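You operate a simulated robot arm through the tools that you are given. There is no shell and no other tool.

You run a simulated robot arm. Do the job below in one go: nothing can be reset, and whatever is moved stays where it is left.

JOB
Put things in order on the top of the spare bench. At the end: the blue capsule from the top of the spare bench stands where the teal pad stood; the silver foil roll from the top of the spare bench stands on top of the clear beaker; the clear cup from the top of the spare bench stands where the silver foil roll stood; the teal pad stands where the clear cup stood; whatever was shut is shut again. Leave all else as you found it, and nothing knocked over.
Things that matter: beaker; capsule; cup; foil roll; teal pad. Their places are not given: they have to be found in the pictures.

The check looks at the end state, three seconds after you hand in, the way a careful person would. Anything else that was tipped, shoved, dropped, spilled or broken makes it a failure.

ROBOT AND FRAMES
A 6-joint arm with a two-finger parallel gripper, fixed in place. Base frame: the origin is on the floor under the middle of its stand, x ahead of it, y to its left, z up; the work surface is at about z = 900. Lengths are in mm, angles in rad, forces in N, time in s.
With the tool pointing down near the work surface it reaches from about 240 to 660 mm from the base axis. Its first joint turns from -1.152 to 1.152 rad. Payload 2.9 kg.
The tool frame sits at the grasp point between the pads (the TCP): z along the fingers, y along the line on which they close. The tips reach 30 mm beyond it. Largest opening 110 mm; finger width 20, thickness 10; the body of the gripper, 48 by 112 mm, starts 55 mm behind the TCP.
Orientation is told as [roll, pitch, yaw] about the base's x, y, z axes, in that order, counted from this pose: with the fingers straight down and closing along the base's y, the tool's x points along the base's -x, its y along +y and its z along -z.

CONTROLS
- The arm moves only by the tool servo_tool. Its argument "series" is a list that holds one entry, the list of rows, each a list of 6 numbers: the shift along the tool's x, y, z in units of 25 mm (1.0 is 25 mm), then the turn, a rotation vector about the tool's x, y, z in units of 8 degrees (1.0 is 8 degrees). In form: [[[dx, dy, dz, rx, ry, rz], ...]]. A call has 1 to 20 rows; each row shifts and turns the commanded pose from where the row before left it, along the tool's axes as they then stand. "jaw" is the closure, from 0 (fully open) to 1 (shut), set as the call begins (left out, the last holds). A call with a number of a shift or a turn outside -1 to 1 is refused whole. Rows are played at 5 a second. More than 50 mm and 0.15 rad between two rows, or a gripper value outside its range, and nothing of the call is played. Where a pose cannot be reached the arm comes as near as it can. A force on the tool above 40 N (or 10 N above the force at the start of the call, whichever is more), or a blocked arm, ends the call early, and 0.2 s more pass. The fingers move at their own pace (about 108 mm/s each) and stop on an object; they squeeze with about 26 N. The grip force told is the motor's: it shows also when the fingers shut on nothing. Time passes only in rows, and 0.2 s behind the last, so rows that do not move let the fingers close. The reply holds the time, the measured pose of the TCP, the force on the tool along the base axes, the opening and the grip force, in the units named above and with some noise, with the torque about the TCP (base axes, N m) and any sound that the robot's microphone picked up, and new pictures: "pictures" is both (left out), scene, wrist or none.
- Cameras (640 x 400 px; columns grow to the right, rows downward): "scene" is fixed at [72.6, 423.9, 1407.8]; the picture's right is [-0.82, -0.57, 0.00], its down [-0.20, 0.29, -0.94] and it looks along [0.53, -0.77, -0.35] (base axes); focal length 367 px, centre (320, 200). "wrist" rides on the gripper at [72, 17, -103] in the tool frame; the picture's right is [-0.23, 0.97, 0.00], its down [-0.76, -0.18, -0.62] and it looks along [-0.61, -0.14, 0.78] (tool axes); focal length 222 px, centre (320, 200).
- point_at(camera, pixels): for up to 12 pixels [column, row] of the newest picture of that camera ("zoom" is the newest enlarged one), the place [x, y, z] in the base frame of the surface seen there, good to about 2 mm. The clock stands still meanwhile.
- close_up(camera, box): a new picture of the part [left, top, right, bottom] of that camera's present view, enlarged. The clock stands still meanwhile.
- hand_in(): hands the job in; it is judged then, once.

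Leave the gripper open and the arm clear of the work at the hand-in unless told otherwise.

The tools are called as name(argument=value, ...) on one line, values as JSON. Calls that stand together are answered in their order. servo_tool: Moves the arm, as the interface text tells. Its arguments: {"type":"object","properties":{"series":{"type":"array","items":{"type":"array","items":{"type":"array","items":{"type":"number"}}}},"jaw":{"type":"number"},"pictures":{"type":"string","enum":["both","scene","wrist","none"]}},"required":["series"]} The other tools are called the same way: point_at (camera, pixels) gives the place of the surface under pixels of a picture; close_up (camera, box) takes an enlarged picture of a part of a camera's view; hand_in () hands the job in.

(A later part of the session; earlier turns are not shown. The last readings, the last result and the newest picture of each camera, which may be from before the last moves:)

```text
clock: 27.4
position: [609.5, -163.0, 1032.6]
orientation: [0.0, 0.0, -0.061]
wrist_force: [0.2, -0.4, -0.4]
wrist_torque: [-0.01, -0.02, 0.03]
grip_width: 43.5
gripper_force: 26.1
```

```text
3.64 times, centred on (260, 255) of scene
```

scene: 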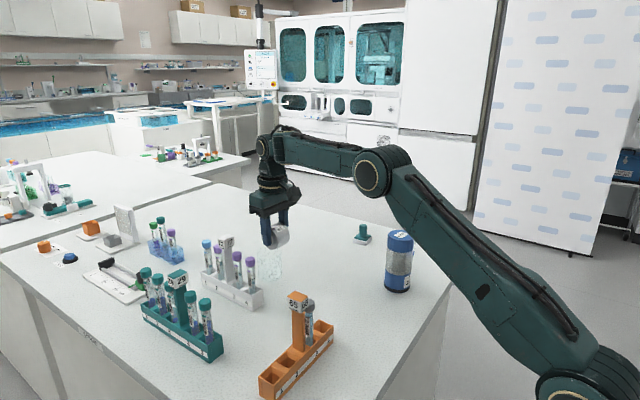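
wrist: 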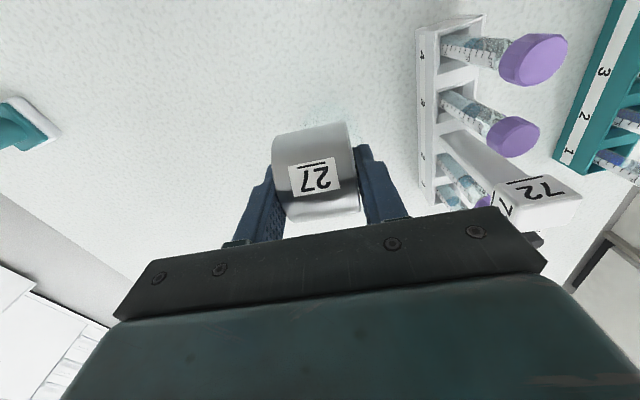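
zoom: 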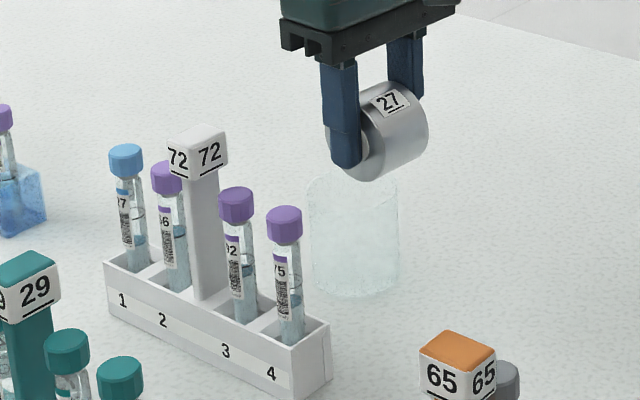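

The post is at y≤-49…-66, well clear. Roll centre is about (608,-162,1016.5). I lower 14 mm, then move out 23 mm so the roll is centred above the beaker with about 9 mm to spare.

servo_tool(series=[[[0, 0, 0.56, 0, 0, 0], [-0.47, 0.055, 0, 0, 0, 0], [-0.46, 0.055, 0, 0, 0, 0], [0, 0, 0, 0, 0, 0]]])

close_up(camera="scene", box=[220, 210, 320, 300])

point_at(camera="wrist", pixels=[[276, 150], [284, 190], [347, 135], [355, 175], [310, 130], [316, 160], [318, 195]])

```text
clock: 28.4
position: [634.2, -161.9, 1017.9]
orientation: [-0.002, 0.0, -0.059]
wrist_force: [0.1, 0.1, -2.1]
wrist_torque: [-0.03, 0.02, -0.03]
grip_width: 43.4
gripper_force: 25.7
```

scene: 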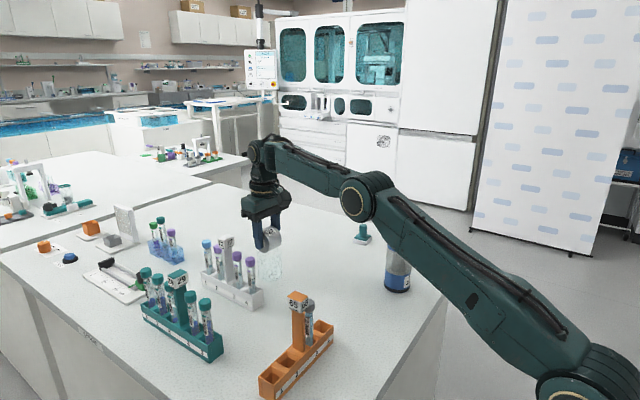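
wrist: 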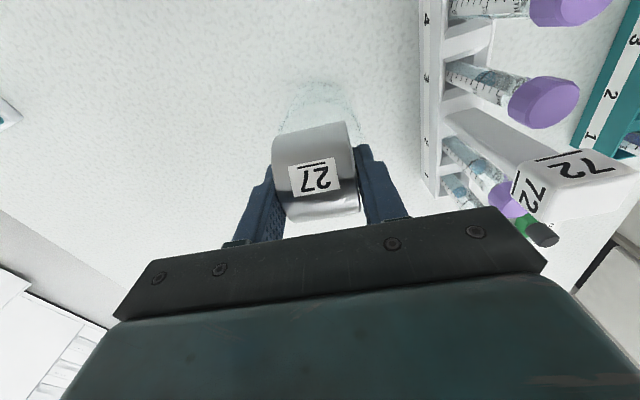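

```text
4.44 times, centred on (270, 255) of scene
```

zoom: 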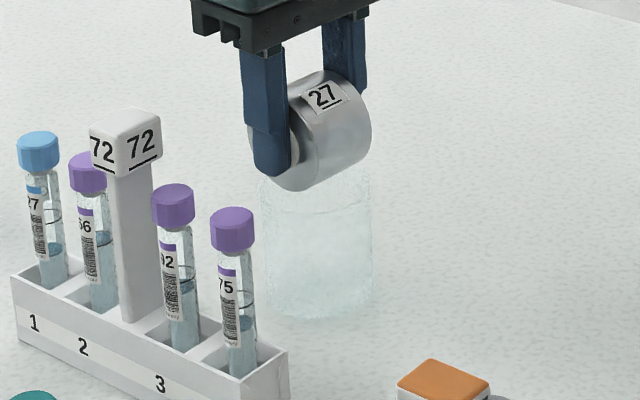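

```text
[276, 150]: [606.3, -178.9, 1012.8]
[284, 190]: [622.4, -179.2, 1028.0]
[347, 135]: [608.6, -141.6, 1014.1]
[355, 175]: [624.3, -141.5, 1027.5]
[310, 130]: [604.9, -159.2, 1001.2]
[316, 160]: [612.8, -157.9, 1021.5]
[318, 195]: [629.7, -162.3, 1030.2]
```

Roll centre about (633,-160.3); the target is (631.3,-160.7). I pull back 1.5 mm and lower in small steps while watching the force.

servo_tool(series=[[[0.06, 0, 0.2, 0, 0, 0], [0, 0, 0.2, 0, 0, 0], [0, 0, 0, 0, 0, 0]]], pictures="none")

servo_tool(series=[[[0, 0, 0.12, 0, 0, 0], [0, 0, 0, 0, 0, 0]]], pictures="none")

servo_tool(series=[[[0, 0, 0.08, 0, 0, 0], [0, 0, 0, 0, 0, 0]]])

```text
clock: 29.2
position: [633.8, -160.9, 1009.8]
orientation: [-0.002, -0.007, -0.059]
wrist_force: [-0.4, -1.2, 25.2]
wrist_torque: [-0.03, 0.05, 0.01]
grip_width: 43.1
gripper_force: 25.8
```

```text
clock: 29.8
position: [634.4, -161.5, 1007.0]
orientation: [-0.002, -0.006, -0.059]
wrist_force: [0.3, 0.6, 26.1]
wrist_torque: [0.04, -0.02, -0.03]
grip_width: 43.4
gripper_force: 25.9
```

```text
clock: 30.4
position: [633.3, -161.9, 1006.4]
orientation: [-0.002, -0.007, -0.06]
wrist_force: [-0.1, 0.4, 26.3]
wrist_torque: [0.07, 0.0, 0.02]
grip_width: 43.5
gripper_force: 25.8
```

scene: 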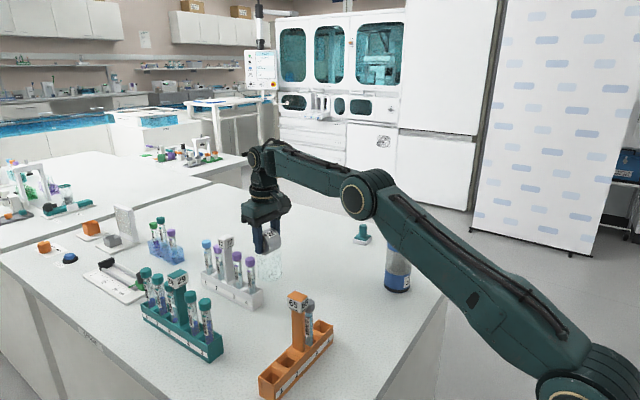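
wrist: 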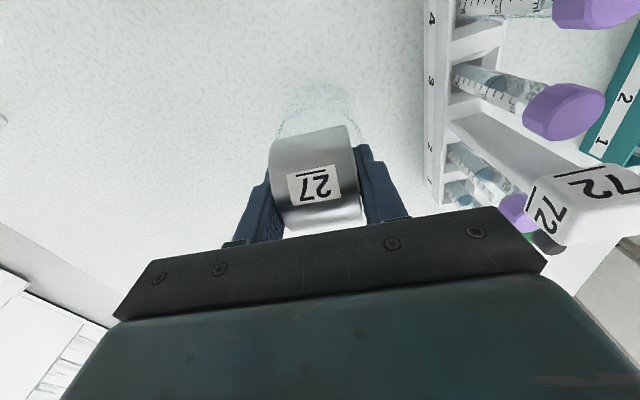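

Contact came when the roll's underside was at about z=965, so the beaker top carries it flat at rim height (force 26 N, the roll slipped up slightly in the grip). I check its position, then ease the pressure before letting go.

servo_tool(series=[[[0, 0, -0.06, 0, 0, 0], [0, 0, 0, 0, 0, 0]]])

point_at(camera="wrist", pixels=[[274, 155], [284, 195], [347, 140], [355, 180], [310, 134], [316, 164], [318, 200]])

close_up(camera="scene", box=[220, 210, 320, 300])

close_up(camera="wrist", box=[240, 60, 400, 220])

```text
clock: 31.0
position: [633.4, -160.8, 1007.4]
orientation: [0.001, -0.003, -0.058]
wrist_force: [4.5, 1.4, 20.0]
wrist_torque: [0.08, -0.22, -0.02]
grip_width: 43.4
gripper_force: 25.9
```

scene: 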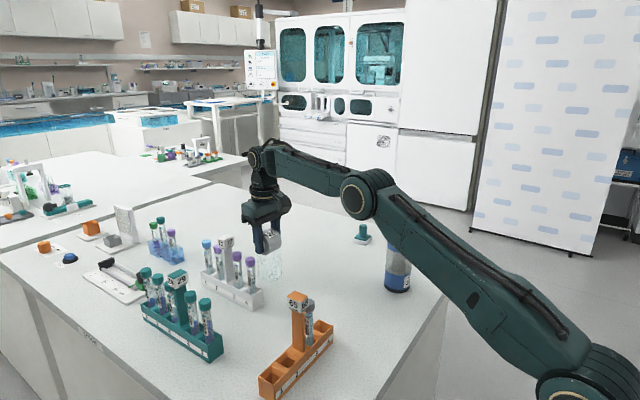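
wrist: 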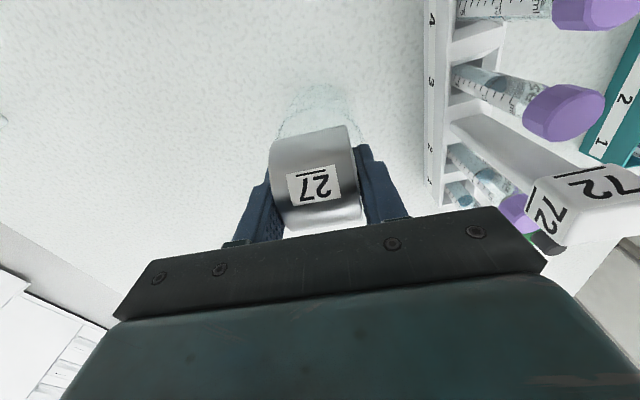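

```text
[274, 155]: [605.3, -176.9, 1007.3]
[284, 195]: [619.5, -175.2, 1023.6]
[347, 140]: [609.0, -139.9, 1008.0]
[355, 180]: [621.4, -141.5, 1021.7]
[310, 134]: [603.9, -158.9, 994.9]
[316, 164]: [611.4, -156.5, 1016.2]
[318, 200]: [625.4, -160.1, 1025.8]
```

```text
4.44 times, centred on (270, 255) of scene
```

zoom: 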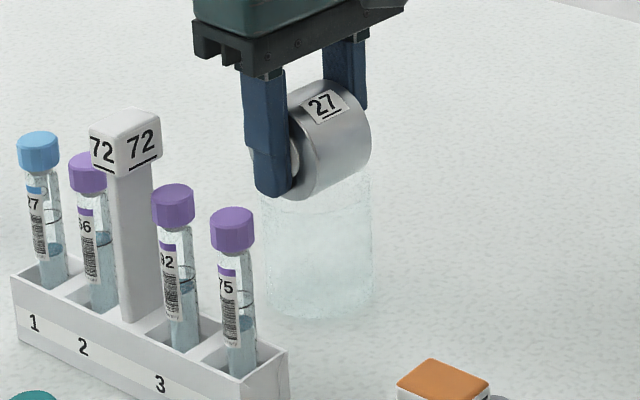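

```text
2.50 times, centred on (320, 140) of wrist
```

zoom: 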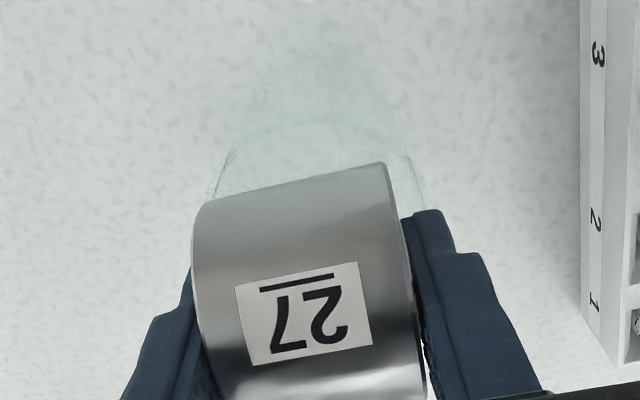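

Roll centre is about (632,-159,996), close to the beaker's centre. Force still 20 N; I ease up in small steps.

servo_tool(series=[[[0, 0, -0.06, 0, 0, 0], [0, 0, 0, 0, 0, 0]]], pictures="none")

servo_tool(series=[[[0, 0, -0.05, 0, 0, 0], [0, 0, 0, 0, 0, 0]]], pictures="none")

```text
clock: 31.6
position: [632.4, -160.6, 1006.0]
orientation: [0.0, -0.001, -0.06]
wrist_force: [3.5, 0.8, 14.8]
wrist_torque: [0.02, -0.17, 0.01]
grip_width: 43.5
gripper_force: 25.5
```

```text
clock: 32.2
position: [631.5, -161.5, 1006.2]
orientation: [0.002, 0.004, -0.059]
wrist_force: [1.1, 2.2, 4.7]
wrist_torque: [0.07, -0.04, 0.03]
grip_width: 43.5
gripper_force: 26.4
```

Force is nearly gone (4.7 N). I open the jaw to about 77 mm and look.

servo_tool(series=[[[0, 0, 0, 0, 0, 0], [0, 0, 0, 0, 0, 0], [0, 0, 0, 0, 0, 0]]], jaw=0.3)

close_up(camera="scene", box=[220, 210, 320, 300])

close_up(camera="wrist", box=[240, 60, 400, 220])

```text
clock: 33.0
position: [632.1, -162.1, 1007.6]
orientation: [0.001, 0.001, -0.058]
wrist_force: [0.0, 0.3, -0.4]
wrist_torque: [0.03, 0.0, 0.01]
grip_width: 77.2
gripper_force: 0.0
```

scene: 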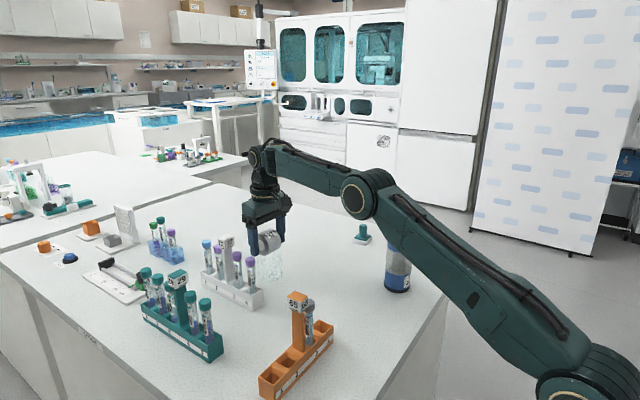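
wrist: 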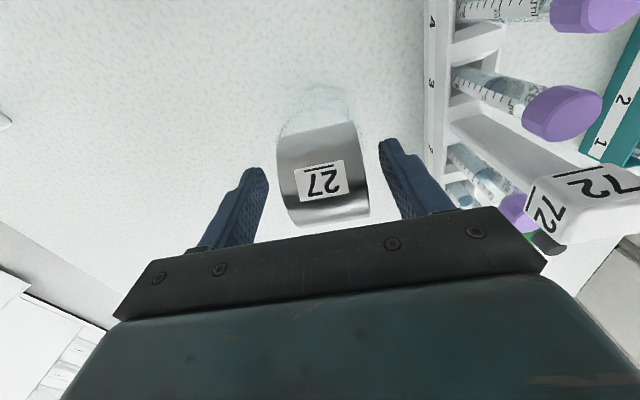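

```text
4.44 times, centred on (270, 255) of scene
```

zoom: 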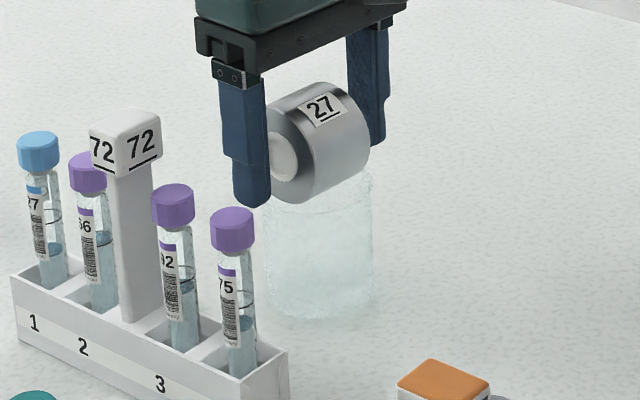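

```text
2.50 times, centred on (320, 140) of wrist
```

zoom: 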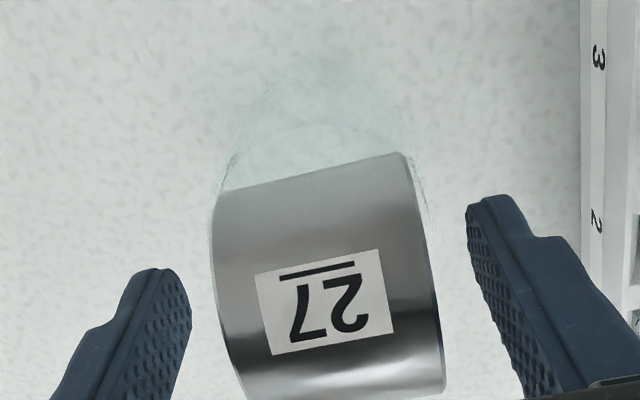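

Released; force is zero. I wait a moment and measure the roll again to be sure it is still.

point_at(camera="wrist", pixels=[[280, 150], [290, 190], [352, 135], [362, 180], [315, 132], [320, 160], [325, 200]])

servo_tool(series=[[[0, 0, 0, 0, 0, 0], [0, 0, 0, 0, 0, 0], [0, 0, 0, 0, 0, 0], [0, 0, 0, 0, 0, 0], [0, 0, 0, 0, 0, 0]]])

point_at(camera="wrist", pixels=[[280, 150], [290, 190], [352, 135], [362, 180], [315, 132], [320, 160], [325, 200]])

close_up(camera="scene", box=[220, 210, 320, 300])

```text
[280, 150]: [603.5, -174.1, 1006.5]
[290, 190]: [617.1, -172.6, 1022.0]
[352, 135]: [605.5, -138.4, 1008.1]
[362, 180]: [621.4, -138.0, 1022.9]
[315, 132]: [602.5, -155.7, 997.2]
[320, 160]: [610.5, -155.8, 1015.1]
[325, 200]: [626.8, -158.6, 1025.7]
```

```text
clock: 34.2
position: [632.3, -160.6, 1006.8]
orientation: [-0.001, -0.001, -0.058]
wrist_force: [0.9, 0.4, -1.4]
wrist_torque: [0.01, 0.0, 0.01]
grip_width: 76.9
gripper_force: 0.1
```

scene: 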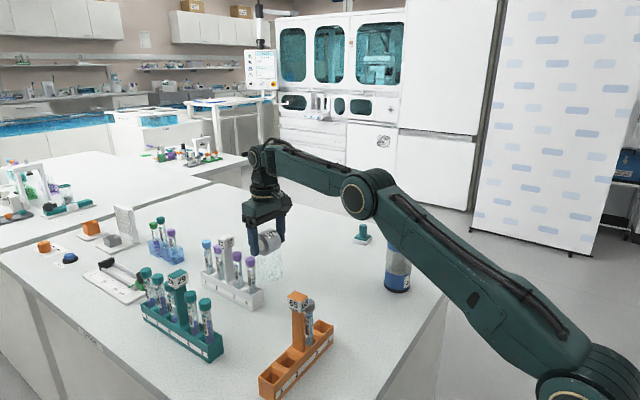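
wrist: 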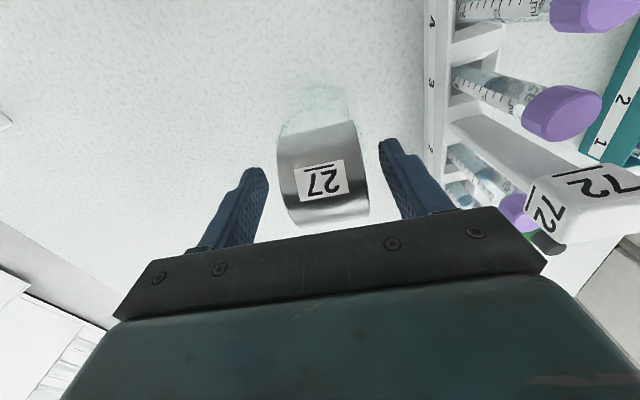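

```text
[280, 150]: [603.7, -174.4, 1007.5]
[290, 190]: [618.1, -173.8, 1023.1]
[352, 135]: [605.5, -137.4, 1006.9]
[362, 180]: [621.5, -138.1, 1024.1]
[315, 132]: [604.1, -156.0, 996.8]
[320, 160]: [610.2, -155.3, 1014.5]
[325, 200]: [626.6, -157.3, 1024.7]
```

```text
4.44 times, centred on (270, 255) of scene
```

zoom: 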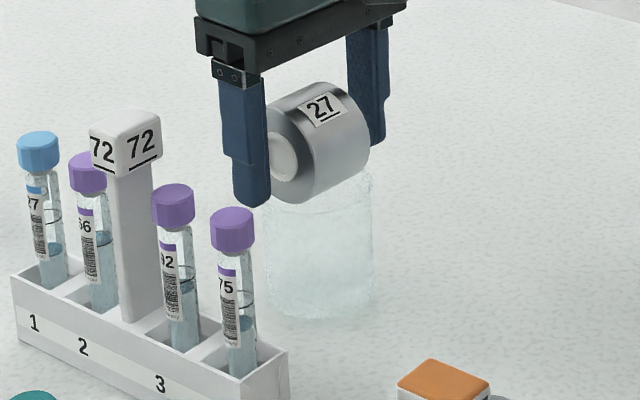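

The roll rests still on the beaker at about (632,-157), underside at rim height. I back the fingers up and slightly inward (they stay beside the roll's ends), undo the small yaw, and fly to above the cup at z≈1097.

servo_tool(series=[[[0.2, 0, -0.4, 0, 0, 0], [0.4, 0, -0.6, 0, 0, 0], [0.4, 0, -0.65, 0, 0, 0], [0.4, 0, -0.65, 0, 0, 0], [0.5, 0, -0.65, 0, 0, 0], [0.5, 0, -0.65, 0, 0, 0], [0, 0, 0, 0, 0, 0]]])

close_up(camera="scene", box=[220, 210, 320, 300])

```text
clock: 35.8
position: [571.1, -156.5, 1097.0]
orientation: [0.0, -0.001, -0.059]
wrist_force: [-0.4, 0.0, 0.0]
wrist_torque: [0.0, 0.04, -0.02]
grip_width: 77.2
gripper_force: 0.1
```

scene: 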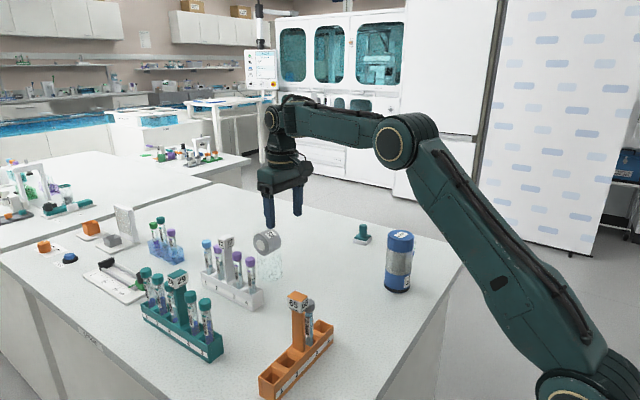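
wrist: 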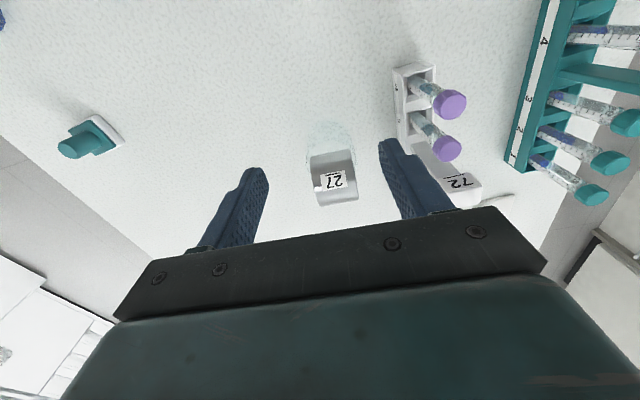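

```text
4.44 times, centred on (270, 255) of scene
```

zoom: 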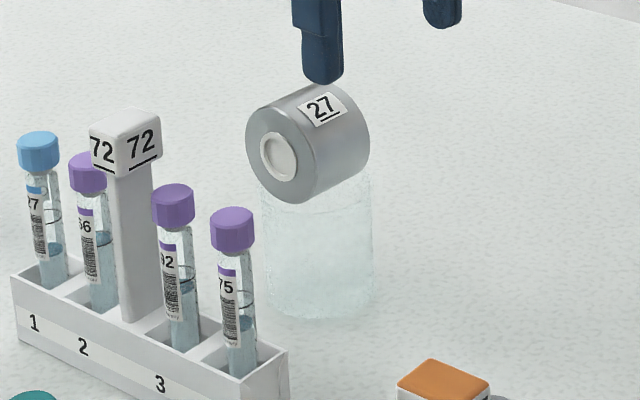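

The roll stands well on the beaker. I measure it once more for the record, and then continue to the cup.

point_at(camera="zoom", pixels=[[255, 130], [310, 180], [280, 195], [275, 105], [277, 155], [330, 92], [365, 150], [345, 180]])

servo_tool(series=[[[0, 0, 0, 0, 0, -0.42], [0.56, -0.94, -0.04, 0, 0, 0], [0.56, -0.94, -0.04, 0, 0, 0], [0.56, -0.94, -0.04, 0, 0, 0], [0.56, -0.94, -0.04, 0, 0, 0], [0.56, -0.94, -0.04, 0, 0, 0], [0.56, -0.94, -0.04, 0, 0, 0], [0.56, -0.94, -0.04, 0, 0, 0], [0.56, -0.94, -0.04, 0, 0, 0], [0.56, -0.94, -0.04, 0, 0, 0], [0.56, -0.94, -0.04, 0, 0, 0], [0.56, -0.94, -0.04, 0, 0, 0], [0.56, -0.94, -0.04, 0, 0, 0], [0.56, -0.94, -0.04, 0, 0, 0], [0, 0, 0, 0, 0, 0]]], jaw=0)

close_up(camera="wrist", box=[280, 60, 370, 150])

```text
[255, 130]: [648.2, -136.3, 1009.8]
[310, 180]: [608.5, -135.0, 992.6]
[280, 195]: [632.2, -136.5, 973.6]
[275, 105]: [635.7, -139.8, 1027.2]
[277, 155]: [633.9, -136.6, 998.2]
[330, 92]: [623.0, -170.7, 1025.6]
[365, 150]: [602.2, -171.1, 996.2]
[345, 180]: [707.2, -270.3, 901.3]
```

```text
clock: 39.0
position: [391.6, -464.9, 1110.5]
orientation: [0.0, -0.001, -0.002]
wrist_force: [0.1, -0.6, 0.1]
wrist_torque: [0.01, 0.0, 0.01]
grip_width: 109.8
gripper_force: 0.1
```

scene: 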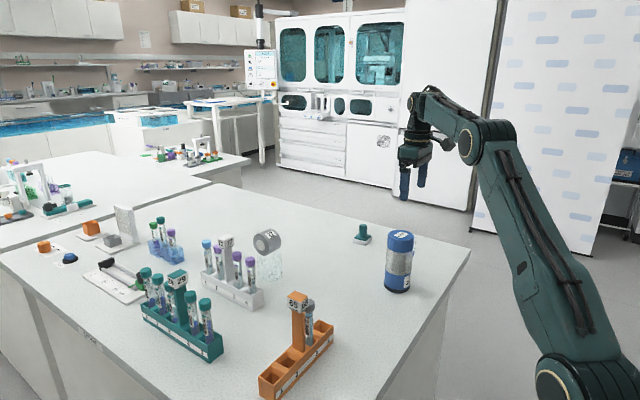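
wrist: 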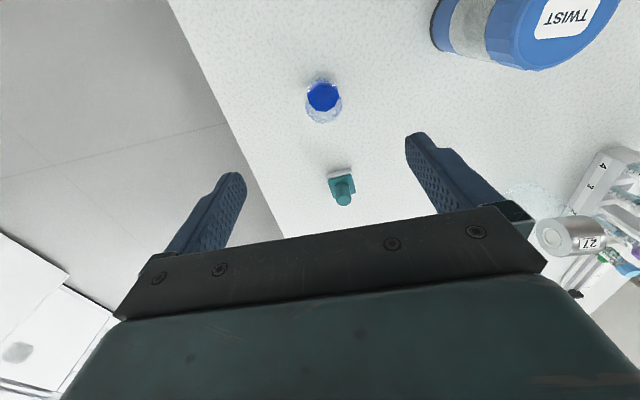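

```text
4.44 times, centred on (325, 105) of wrist
```

zoom: 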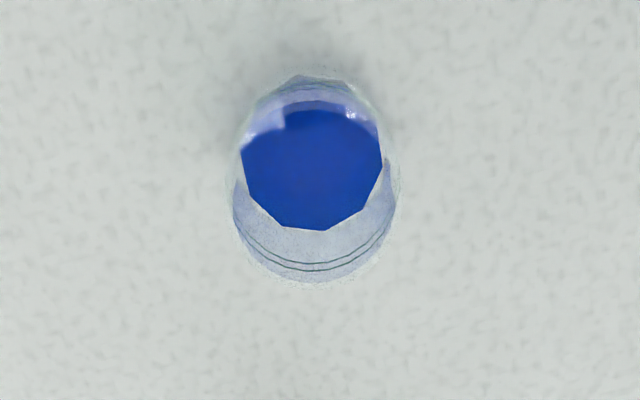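

Cup seen clearly from above: rim from x=232 to 400, lower edge y=283 in the enlargement. I sample the bench through those edges to fix its centre.

point_at(camera="zoom", pixels=[[231, 200], [401, 195], [316, 284], [250, 255], [385, 250], [312, 165], [250, 165], [375, 165], [318, 228], [312, 110], [316, 66], [320, 310]])

close_up(camera="wrist", box=[295, 70, 350, 130])

```text
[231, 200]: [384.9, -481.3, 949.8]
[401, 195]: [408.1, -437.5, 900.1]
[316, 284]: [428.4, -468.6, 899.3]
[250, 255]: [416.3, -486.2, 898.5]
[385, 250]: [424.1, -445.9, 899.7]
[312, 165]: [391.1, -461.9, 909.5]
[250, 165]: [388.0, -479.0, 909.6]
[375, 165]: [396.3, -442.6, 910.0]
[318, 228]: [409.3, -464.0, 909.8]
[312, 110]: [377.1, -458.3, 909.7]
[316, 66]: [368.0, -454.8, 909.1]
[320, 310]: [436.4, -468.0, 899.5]
```

```text
6.67 times, centred on (322, 100) of wrist
```

zoom: 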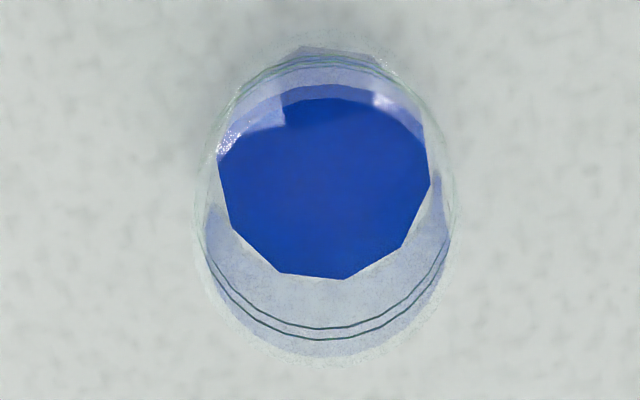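

The cup's centre is (389.6,-460.8), rim radius 22, rim at z≈950; liquid surface at 910. I lower the open gripper around it to TCP z≈937.

servo_tool(series=[[[0.08, 0.16, 0.9, 0, 0, 0], [0, 0, 1, 0, 0, 0], [0, 0, 1, 0, 0, 0], [0, 0, 1, 0, 0, 0], [0, 0, 1, 0, 0, 0], [0, 0, 1, 0, 0, 0], [0, 0, 1, 0, 0, 0], [0, 0, 0, 0, 0, 0]]])

close_up(camera="wrist", box=[220, 110, 420, 240])

```text
clock: 40.8
position: [389.6, -458.2, 935.4]
orientation: [-0.001, -0.001, -0.003]
wrist_force: [0.3, -0.3, -0.4]
wrist_torque: [-0.01, 0.05, -0.01]
grip_width: 110.2
gripper_force: 0.0
```

scene: 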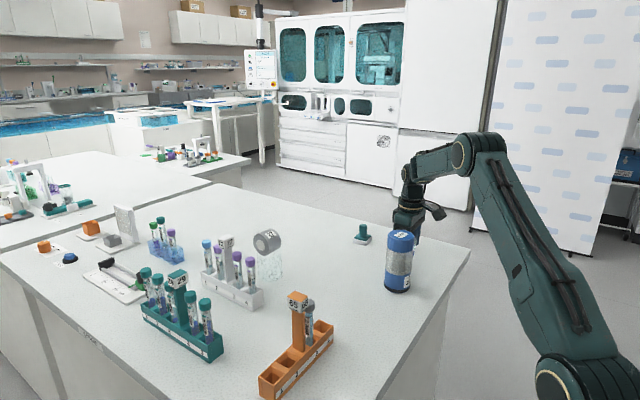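
wrist: 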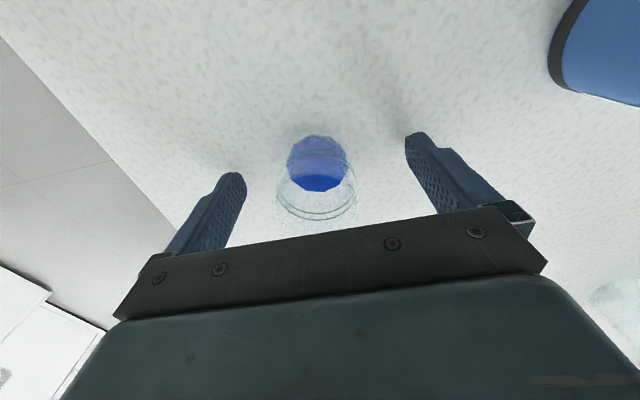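

```text
3.08 times, centred on (320, 175) of wrist
```

zoom: 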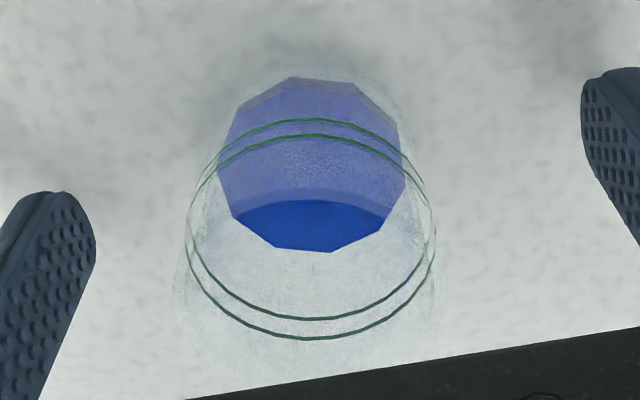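

The cup is centred within about 2 mm between the fingers. I shift 2 mm to -y, then close.

servo_tool(series=[[[0.03, -0.08, 0, 0, 0, 0], [0, 0, 0, 0, 0, 0]]], pictures="none")

servo_tool(series=[[[0, 0, 0, 0, 0, 0], [0, 0, 0, 0, 0, 0], [0, 0, 0, 0, 0, 0], [0, 0, 0, 0, 0, 0], [0, 0, 0, 0, 0, 0]]], jaw=1)

close_up(camera="wrist", box=[220, 110, 420, 240])

```text
clock: 41.4
position: [388.5, -460.9, 935.8]
orientation: [0.0, 0.0, -0.001]
wrist_force: [-0.3, 0.8, 0.5]
wrist_torque: [0.0, 0.0, 0.03]
grip_width: 110.0
gripper_force: 0.1
```

```text
clock: 42.6
position: [389.3, -462.1, 936.5]
orientation: [0.0, 0.0, -0.001]
wrist_force: [0.4, 0.5, -1.1]
wrist_torque: [0.0, 0.03, 0.01]
grip_width: 44.9
gripper_force: 26.2
```

scene: 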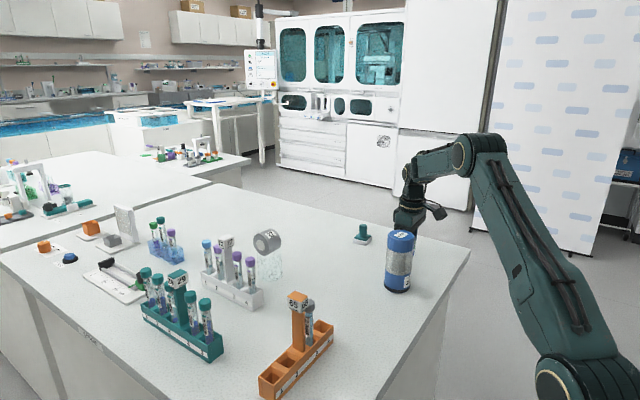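
wrist: 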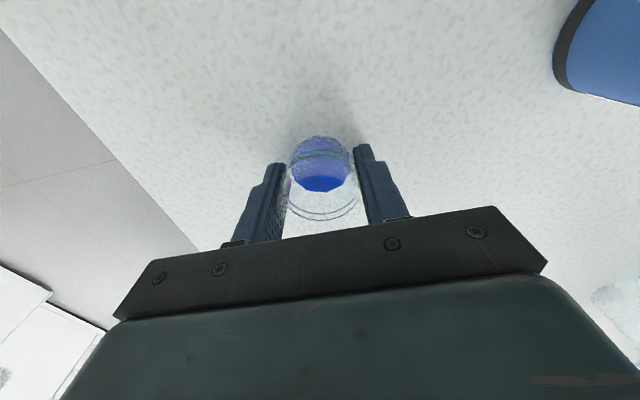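

```text
3.08 times, centred on (320, 175) of wrist
```

zoom: 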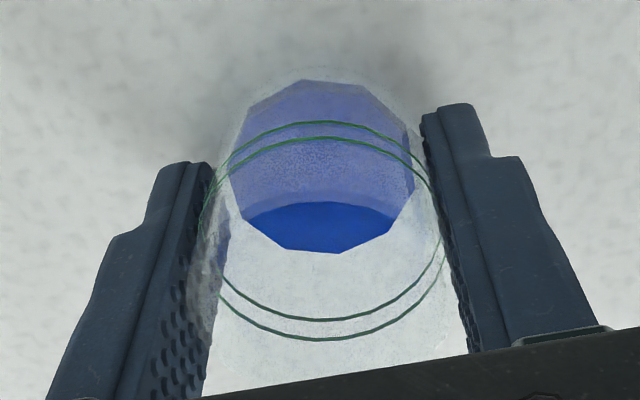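

Cup gripped (opening 44.9). I lift it slowly and evenly to TCP z≈1060.

servo_tool(series=[[[0, 0, -0.15, 0, 0, 0], [0, 0, -0.3, 0, 0, 0], [0, 0, -0.5, 0, 0, 0], [0, 0, -0.5, 0, 0, 0], [0, 0, -0.5, 0, 0, 0], [0, 0, -0.5, 0, 0, 0], [0, 0, -0.5, 0, 0, 0], [0, 0, -0.5, 0, 0, 0], [0, 0, -0.5, 0, 0, 0], [0, 0, -0.5, 0, 0, 0], [0, 0, -0.3, 0, 0, 0], [0, 0, -0.15, 0, 0, 0], [0, 0, 0, 0, 0, 0]]])

close_up(camera="wrist", box=[220, 110, 420, 240])

close_up(camera="scene", box=[340, 150, 480, 300])

```text
clock: 45.4
position: [388.9, -460.2, 1060.4]
orientation: [-0.001, 0.0, -0.001]
wrist_force: [0.0, 0.6, 0.0]
wrist_torque: [0.04, -0.02, -0.01]
grip_width: 44.6
gripper_force: 26.1
```

scene: 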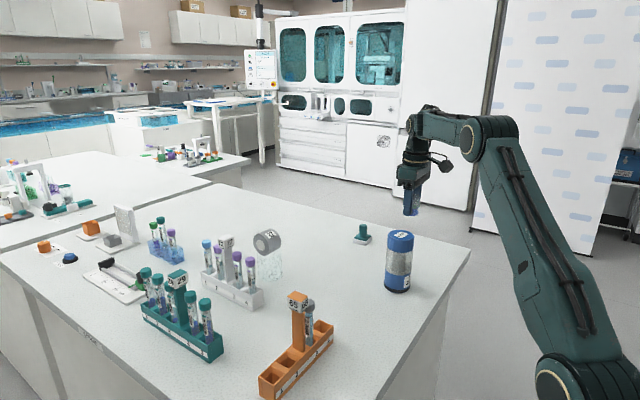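
wrist: 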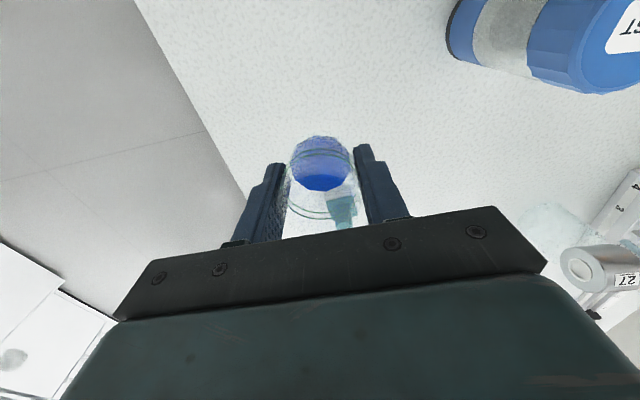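

```text
3.08 times, centred on (320, 175) of wrist
```

zoom: 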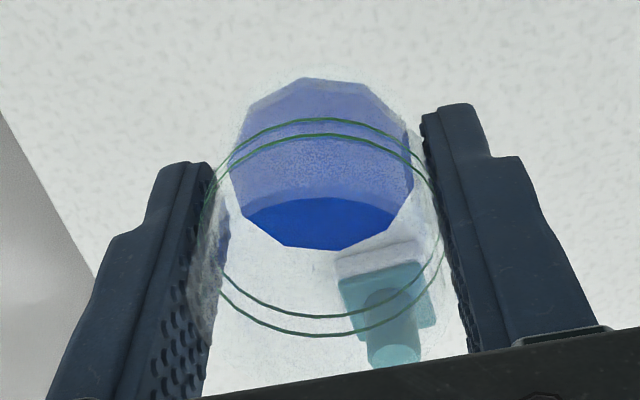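

```text
2.67 times, centred on (410, 225) of scene
```

zoom: 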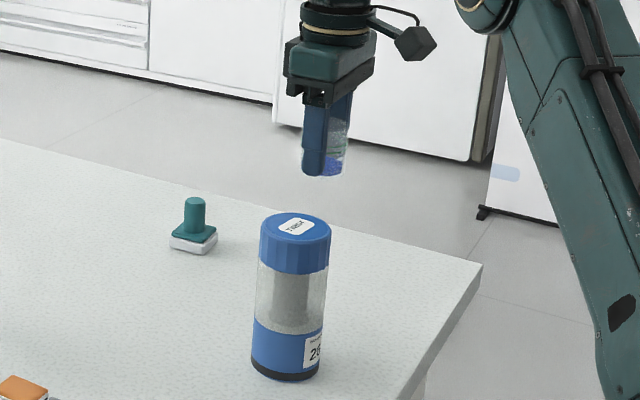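

The cup is upright and held. I carry it slowly along y, past the capsule (well right of it in x, camera high above it), to above the roll's old place (430,-200).

servo_tool(series=[[[-0.031, 0.2, 0, 0, 0, 0], [-0.063, 0.4, 0, 0, 0, 0], [-0.09, 0.57, 0, 0, 0, 0], [-0.09, 0.57, 0, 0, 0, 0], [-0.09, 0.57, 0, 0, 0, 0], [-0.09, 0.57, 0, 0, 0, 0], [-0.09, 0.57, 0, 0, 0, 0], [-0.09, 0.57, 0, 0, 0, 0], [-0.09, 0.57, 0, 0, 0, 0], [-0.09, 0.57, 0, 0, 0, 0], [-0.09, 0.57, 0, 0, 0, 0], [-0.09, 0.57, 0, 0, 0, 0], [-0.09, 0.57, 0, 0, 0, 0], [-0.09, 0.57, 0, 0, 0, 0], [-0.09, 0.57, 0, 0, 0, 0], [-0.09, 0.57, 0, 0, 0, 0], [-0.09, 0.57, 0, 0, 0, 0], [-0.09, 0.57, 0, 0, 0, 0], [-0.071, 0.45, 0, 0, 0, 0], [-0.039, 0.25, 0, 0, 0, 0]]])

```text
clock: 49.6
position: [427.8, -199.4, 1059.8]
orientation: [-0.001, 0.001, -0.001]
wrist_force: [-0.5, 0.6, 0.9]
wrist_torque: [0.0, 0.02, -0.01]
grip_width: 44.7
gripper_force: 26.1
```

scene: 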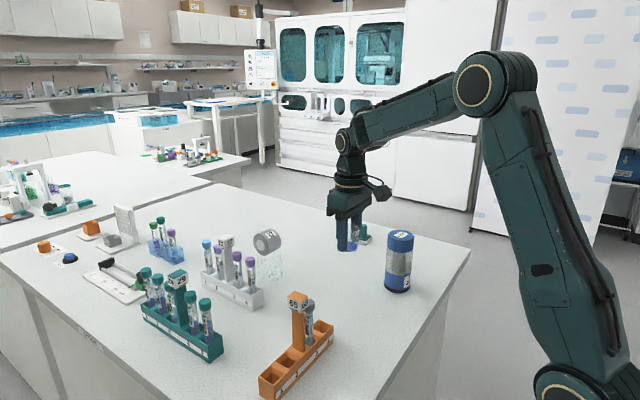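
wrist: 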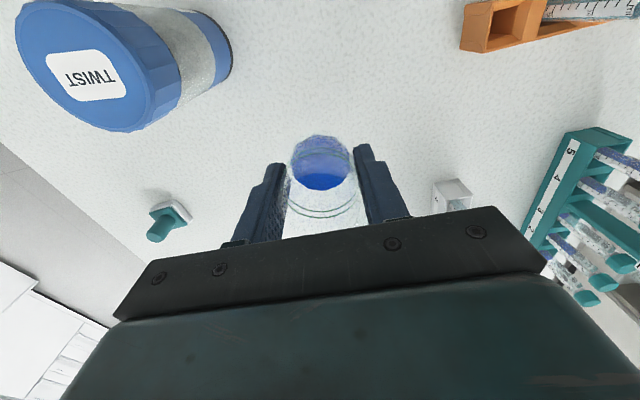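

I check the cup's liquid centre position relative to the target (429,-199.7).

servo_tool(series=[[[0, 0, 0, 0, 0, 0]]], pictures="wrist")

close_up(camera="wrist", box=[270, 120, 370, 220])

```text
clock: 50.0
position: [428.2, -199.1, 1059.9]
orientation: [-0.001, 0.001, -0.001]
wrist_force: [0.6, 1.2, -1.2]
wrist_torque: [-0.03, -0.02, -0.05]
grip_width: 44.6
gripper_force: 25.9
```

wrist: 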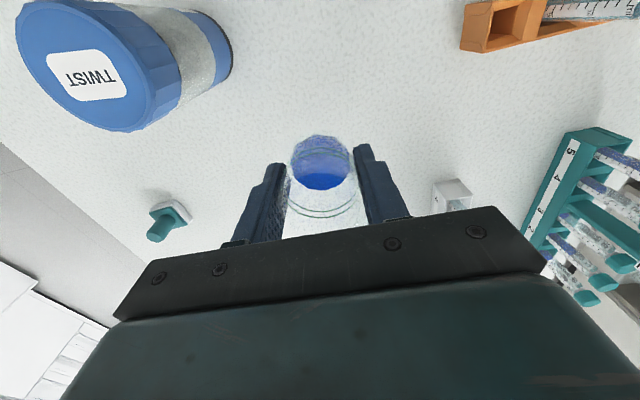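

```text
4.00 times, centred on (320, 170) of wrist
```

zoom: 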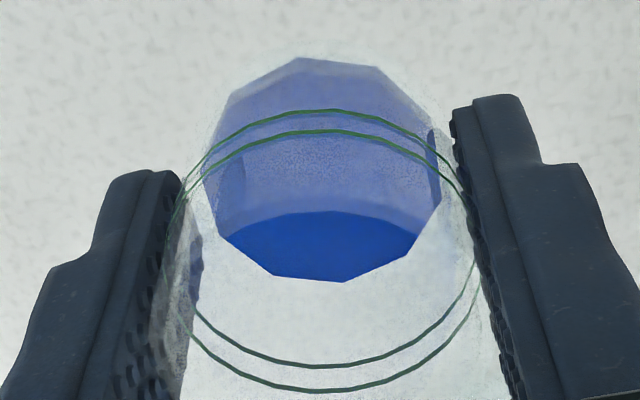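

point_at(camera="zoom", pixels=[[315, 240], [340, 278], [230, 235], [405, 245], [290, 90], [310, 60], [330, 388], [330, 365], [320, 170]])

```text
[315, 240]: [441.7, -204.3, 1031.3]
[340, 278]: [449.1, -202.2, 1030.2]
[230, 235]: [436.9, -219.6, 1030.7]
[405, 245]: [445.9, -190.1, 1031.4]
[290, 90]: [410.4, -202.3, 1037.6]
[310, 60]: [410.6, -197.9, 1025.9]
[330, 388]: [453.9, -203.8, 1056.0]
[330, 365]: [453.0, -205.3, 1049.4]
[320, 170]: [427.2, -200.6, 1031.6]
```

Cup centre ≈ (429.5,-200.5), within a millimetre of the target. I lower it by the same height it was lifted, less about 1 mm.

servo_tool(series=[[[0, 0, 0.15, 0, 0, 0], [0, 0, 0.3, 0, 0, 0], [0, 0, 0.5, 0, 0, 0], [0, 0, 0.5, 0, 0, 0], [0, 0, 0.5, 0, 0, 0], [0, 0, 0.5, 0, 0, 0], [0, 0, 0.5, 0, 0, 0], [0, 0, 0.5, 0, 0, 0], [0, 0, 0.5, 0, 0, 0], [0, 0, 0.5, 0, 0, 0], [0, 0, 0.3, 0, 0, 0], [0, 0, 0.1, 0, 0, 0], [0, 0, 0, 0, 0, 0]]])

close_up(camera="scene", box=[310, 220, 430, 310])

```text
clock: 52.8
position: [429.0, -202.0, 937.8]
orientation: [0.0, 0.001, -0.001]
wrist_force: [-0.3, -0.4, 1.9]
wrist_torque: [-0.02, 0.03, 0.03]
grip_width: 44.7
gripper_force: 26.2
```

scene: 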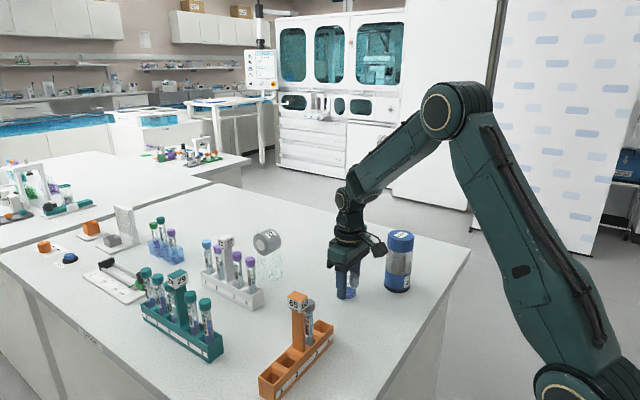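
wrist: 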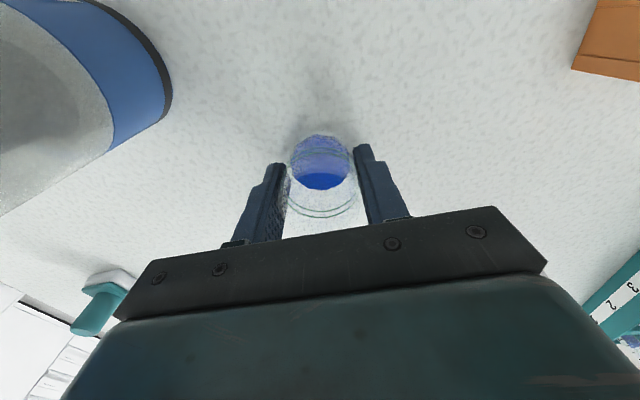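

```text
4.44 times, centred on (370, 265) of scene
```

zoom: 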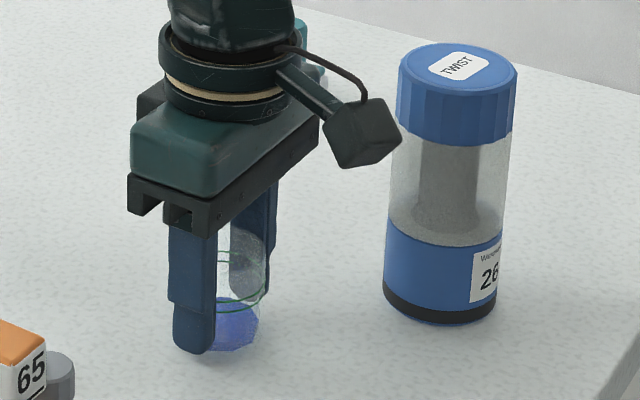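

Just above the bench. I lower the last 1.3 mm in small steps, watching the force.

servo_tool(series=[[[0, 0, 0.03, 0, 0, 0], [0, 0, 0, 0, 0, 0]]], pictures="none")

servo_tool(series=[[[0, 0, 0.03, 0, 0, 0], [0, 0, 0, 0, 0, 0]]], pictures="none")

```text
clock: 53.4
position: [428.0, -201.1, 937.5]
orientation: [0.001, 0.001, 0.001]
wrist_force: [-0.5, 1.4, 6.0]
wrist_torque: [0.06, -0.03, 0.02]
grip_width: 44.6
gripper_force: 25.8
```

```text
clock: 54.0
position: [428.1, -201.6, 936.4]
orientation: [0.0, -0.002, -0.001]
wrist_force: [-0.3, 1.6, 2.8]
wrist_torque: [0.05, -0.01, 0.01]
grip_width: 44.7
gripper_force: 25.9
```

The cup is on the bench (light contact). I open the jaw and look.

servo_tool(series=[[[0, 0, 0, 0, 0, 0], [0, 0, 0, 0, 0, 0], [0, 0, 0, 0, 0, 0], [0, 0, 0, 0, 0, 0]]], jaw=0.1)

close_up(camera="wrist", box=[220, 110, 420, 240])

close_up(camera="scene", box=[310, 220, 430, 310])

```text
clock: 55.0
position: [429.0, -202.2, 937.4]
orientation: [0.001, 0.001, -0.002]
wrist_force: [-0.2, -0.9, 0.7]
wrist_torque: [0.04, 0.02, 0.0]
grip_width: 99.1
gripper_force: 0.1
```

scene: 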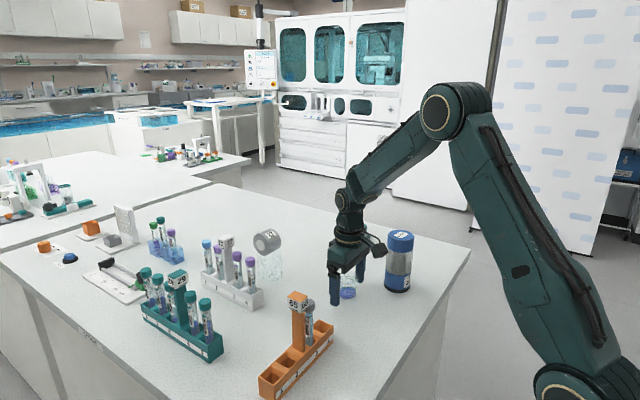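
wrist: 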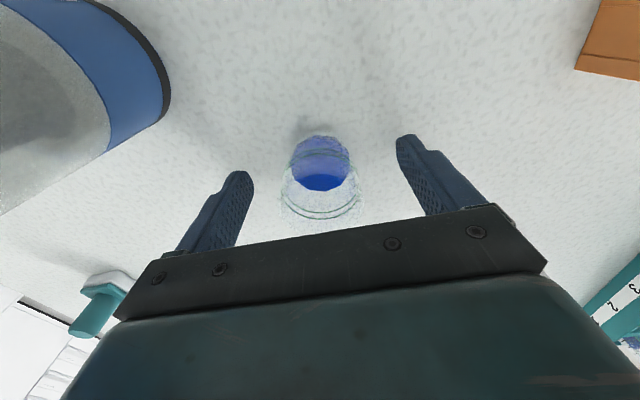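

```text
3.08 times, centred on (320, 175) of wrist
```

zoom: 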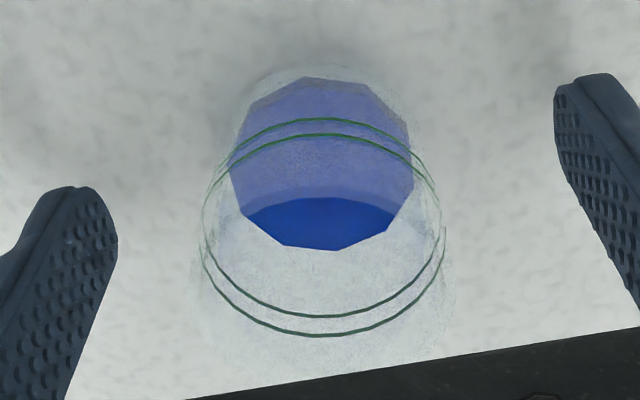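

```text
4.44 times, centred on (370, 265) of scene
```

zoom: 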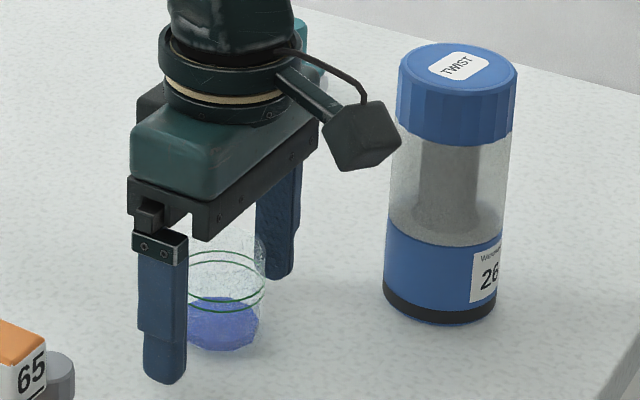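

The cup stands upright, liquid level. I rise straight up and confirm its place from above.

servo_tool(series=[[[0, 0, -0.4, 0, 0, 0], [0, 0, -0.8, 0, 0, 0], [0, 0, -1, 0, 0, 0], [0, 0, -1, 0, 0, 0], [0, 0, -1, 0, 0, 0], [0, 0, -1, 0, 0, 0], [0, 0, -1, 0, 0, 0], [0, 0, -0.8, 0, 0, 0], [0, 0, 0, 0, 0, 0]]])

close_up(camera="wrist", box=[290, 60, 360, 140])

close_up(camera="scene", box=[310, 220, 430, 310])

```text
clock: 57.0
position: [429.0, -201.8, 1111.4]
orientation: [0.0, 0.0, -0.003]
wrist_force: [0.1, -0.4, -0.7]
wrist_torque: [0.0, -0.05, 0.0]
grip_width: 99.1
gripper_force: 0.1
```

scene: 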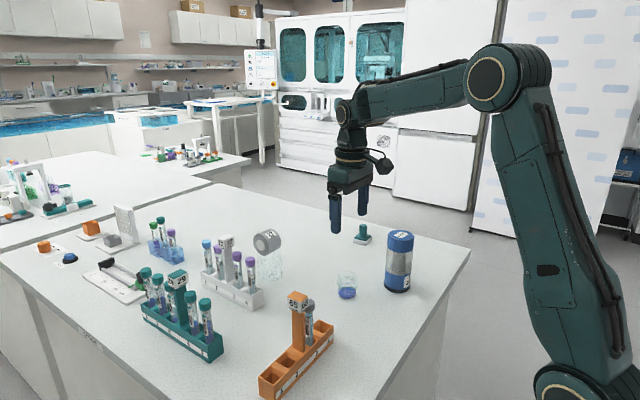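
wrist: 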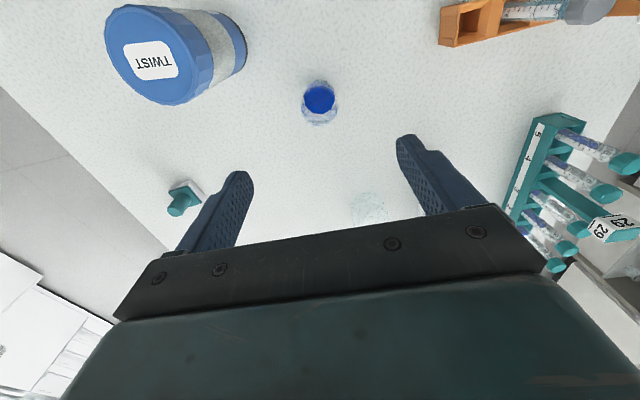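

```text
5.00 times, centred on (325, 100) of wrist
```

zoom: 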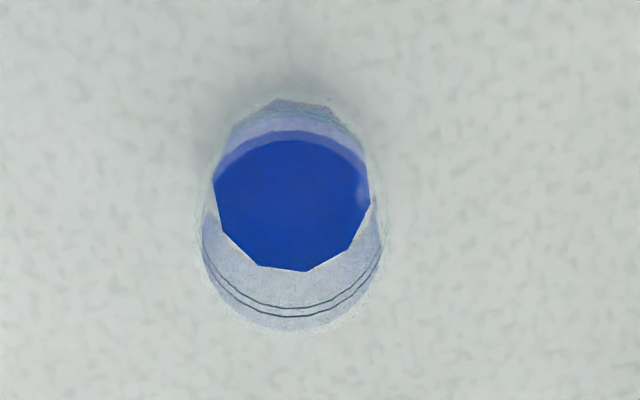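

```text
4.44 times, centred on (370, 265) of scene
```

zoom: 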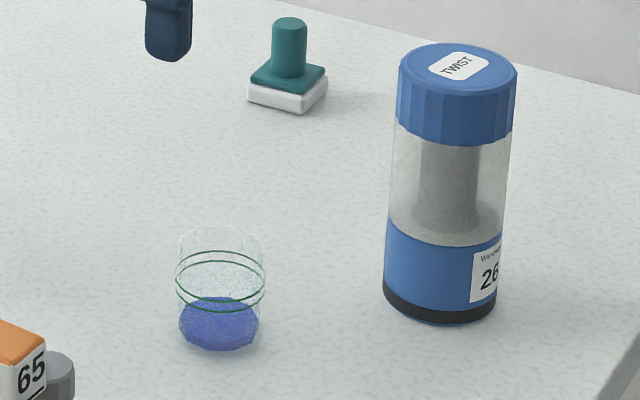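

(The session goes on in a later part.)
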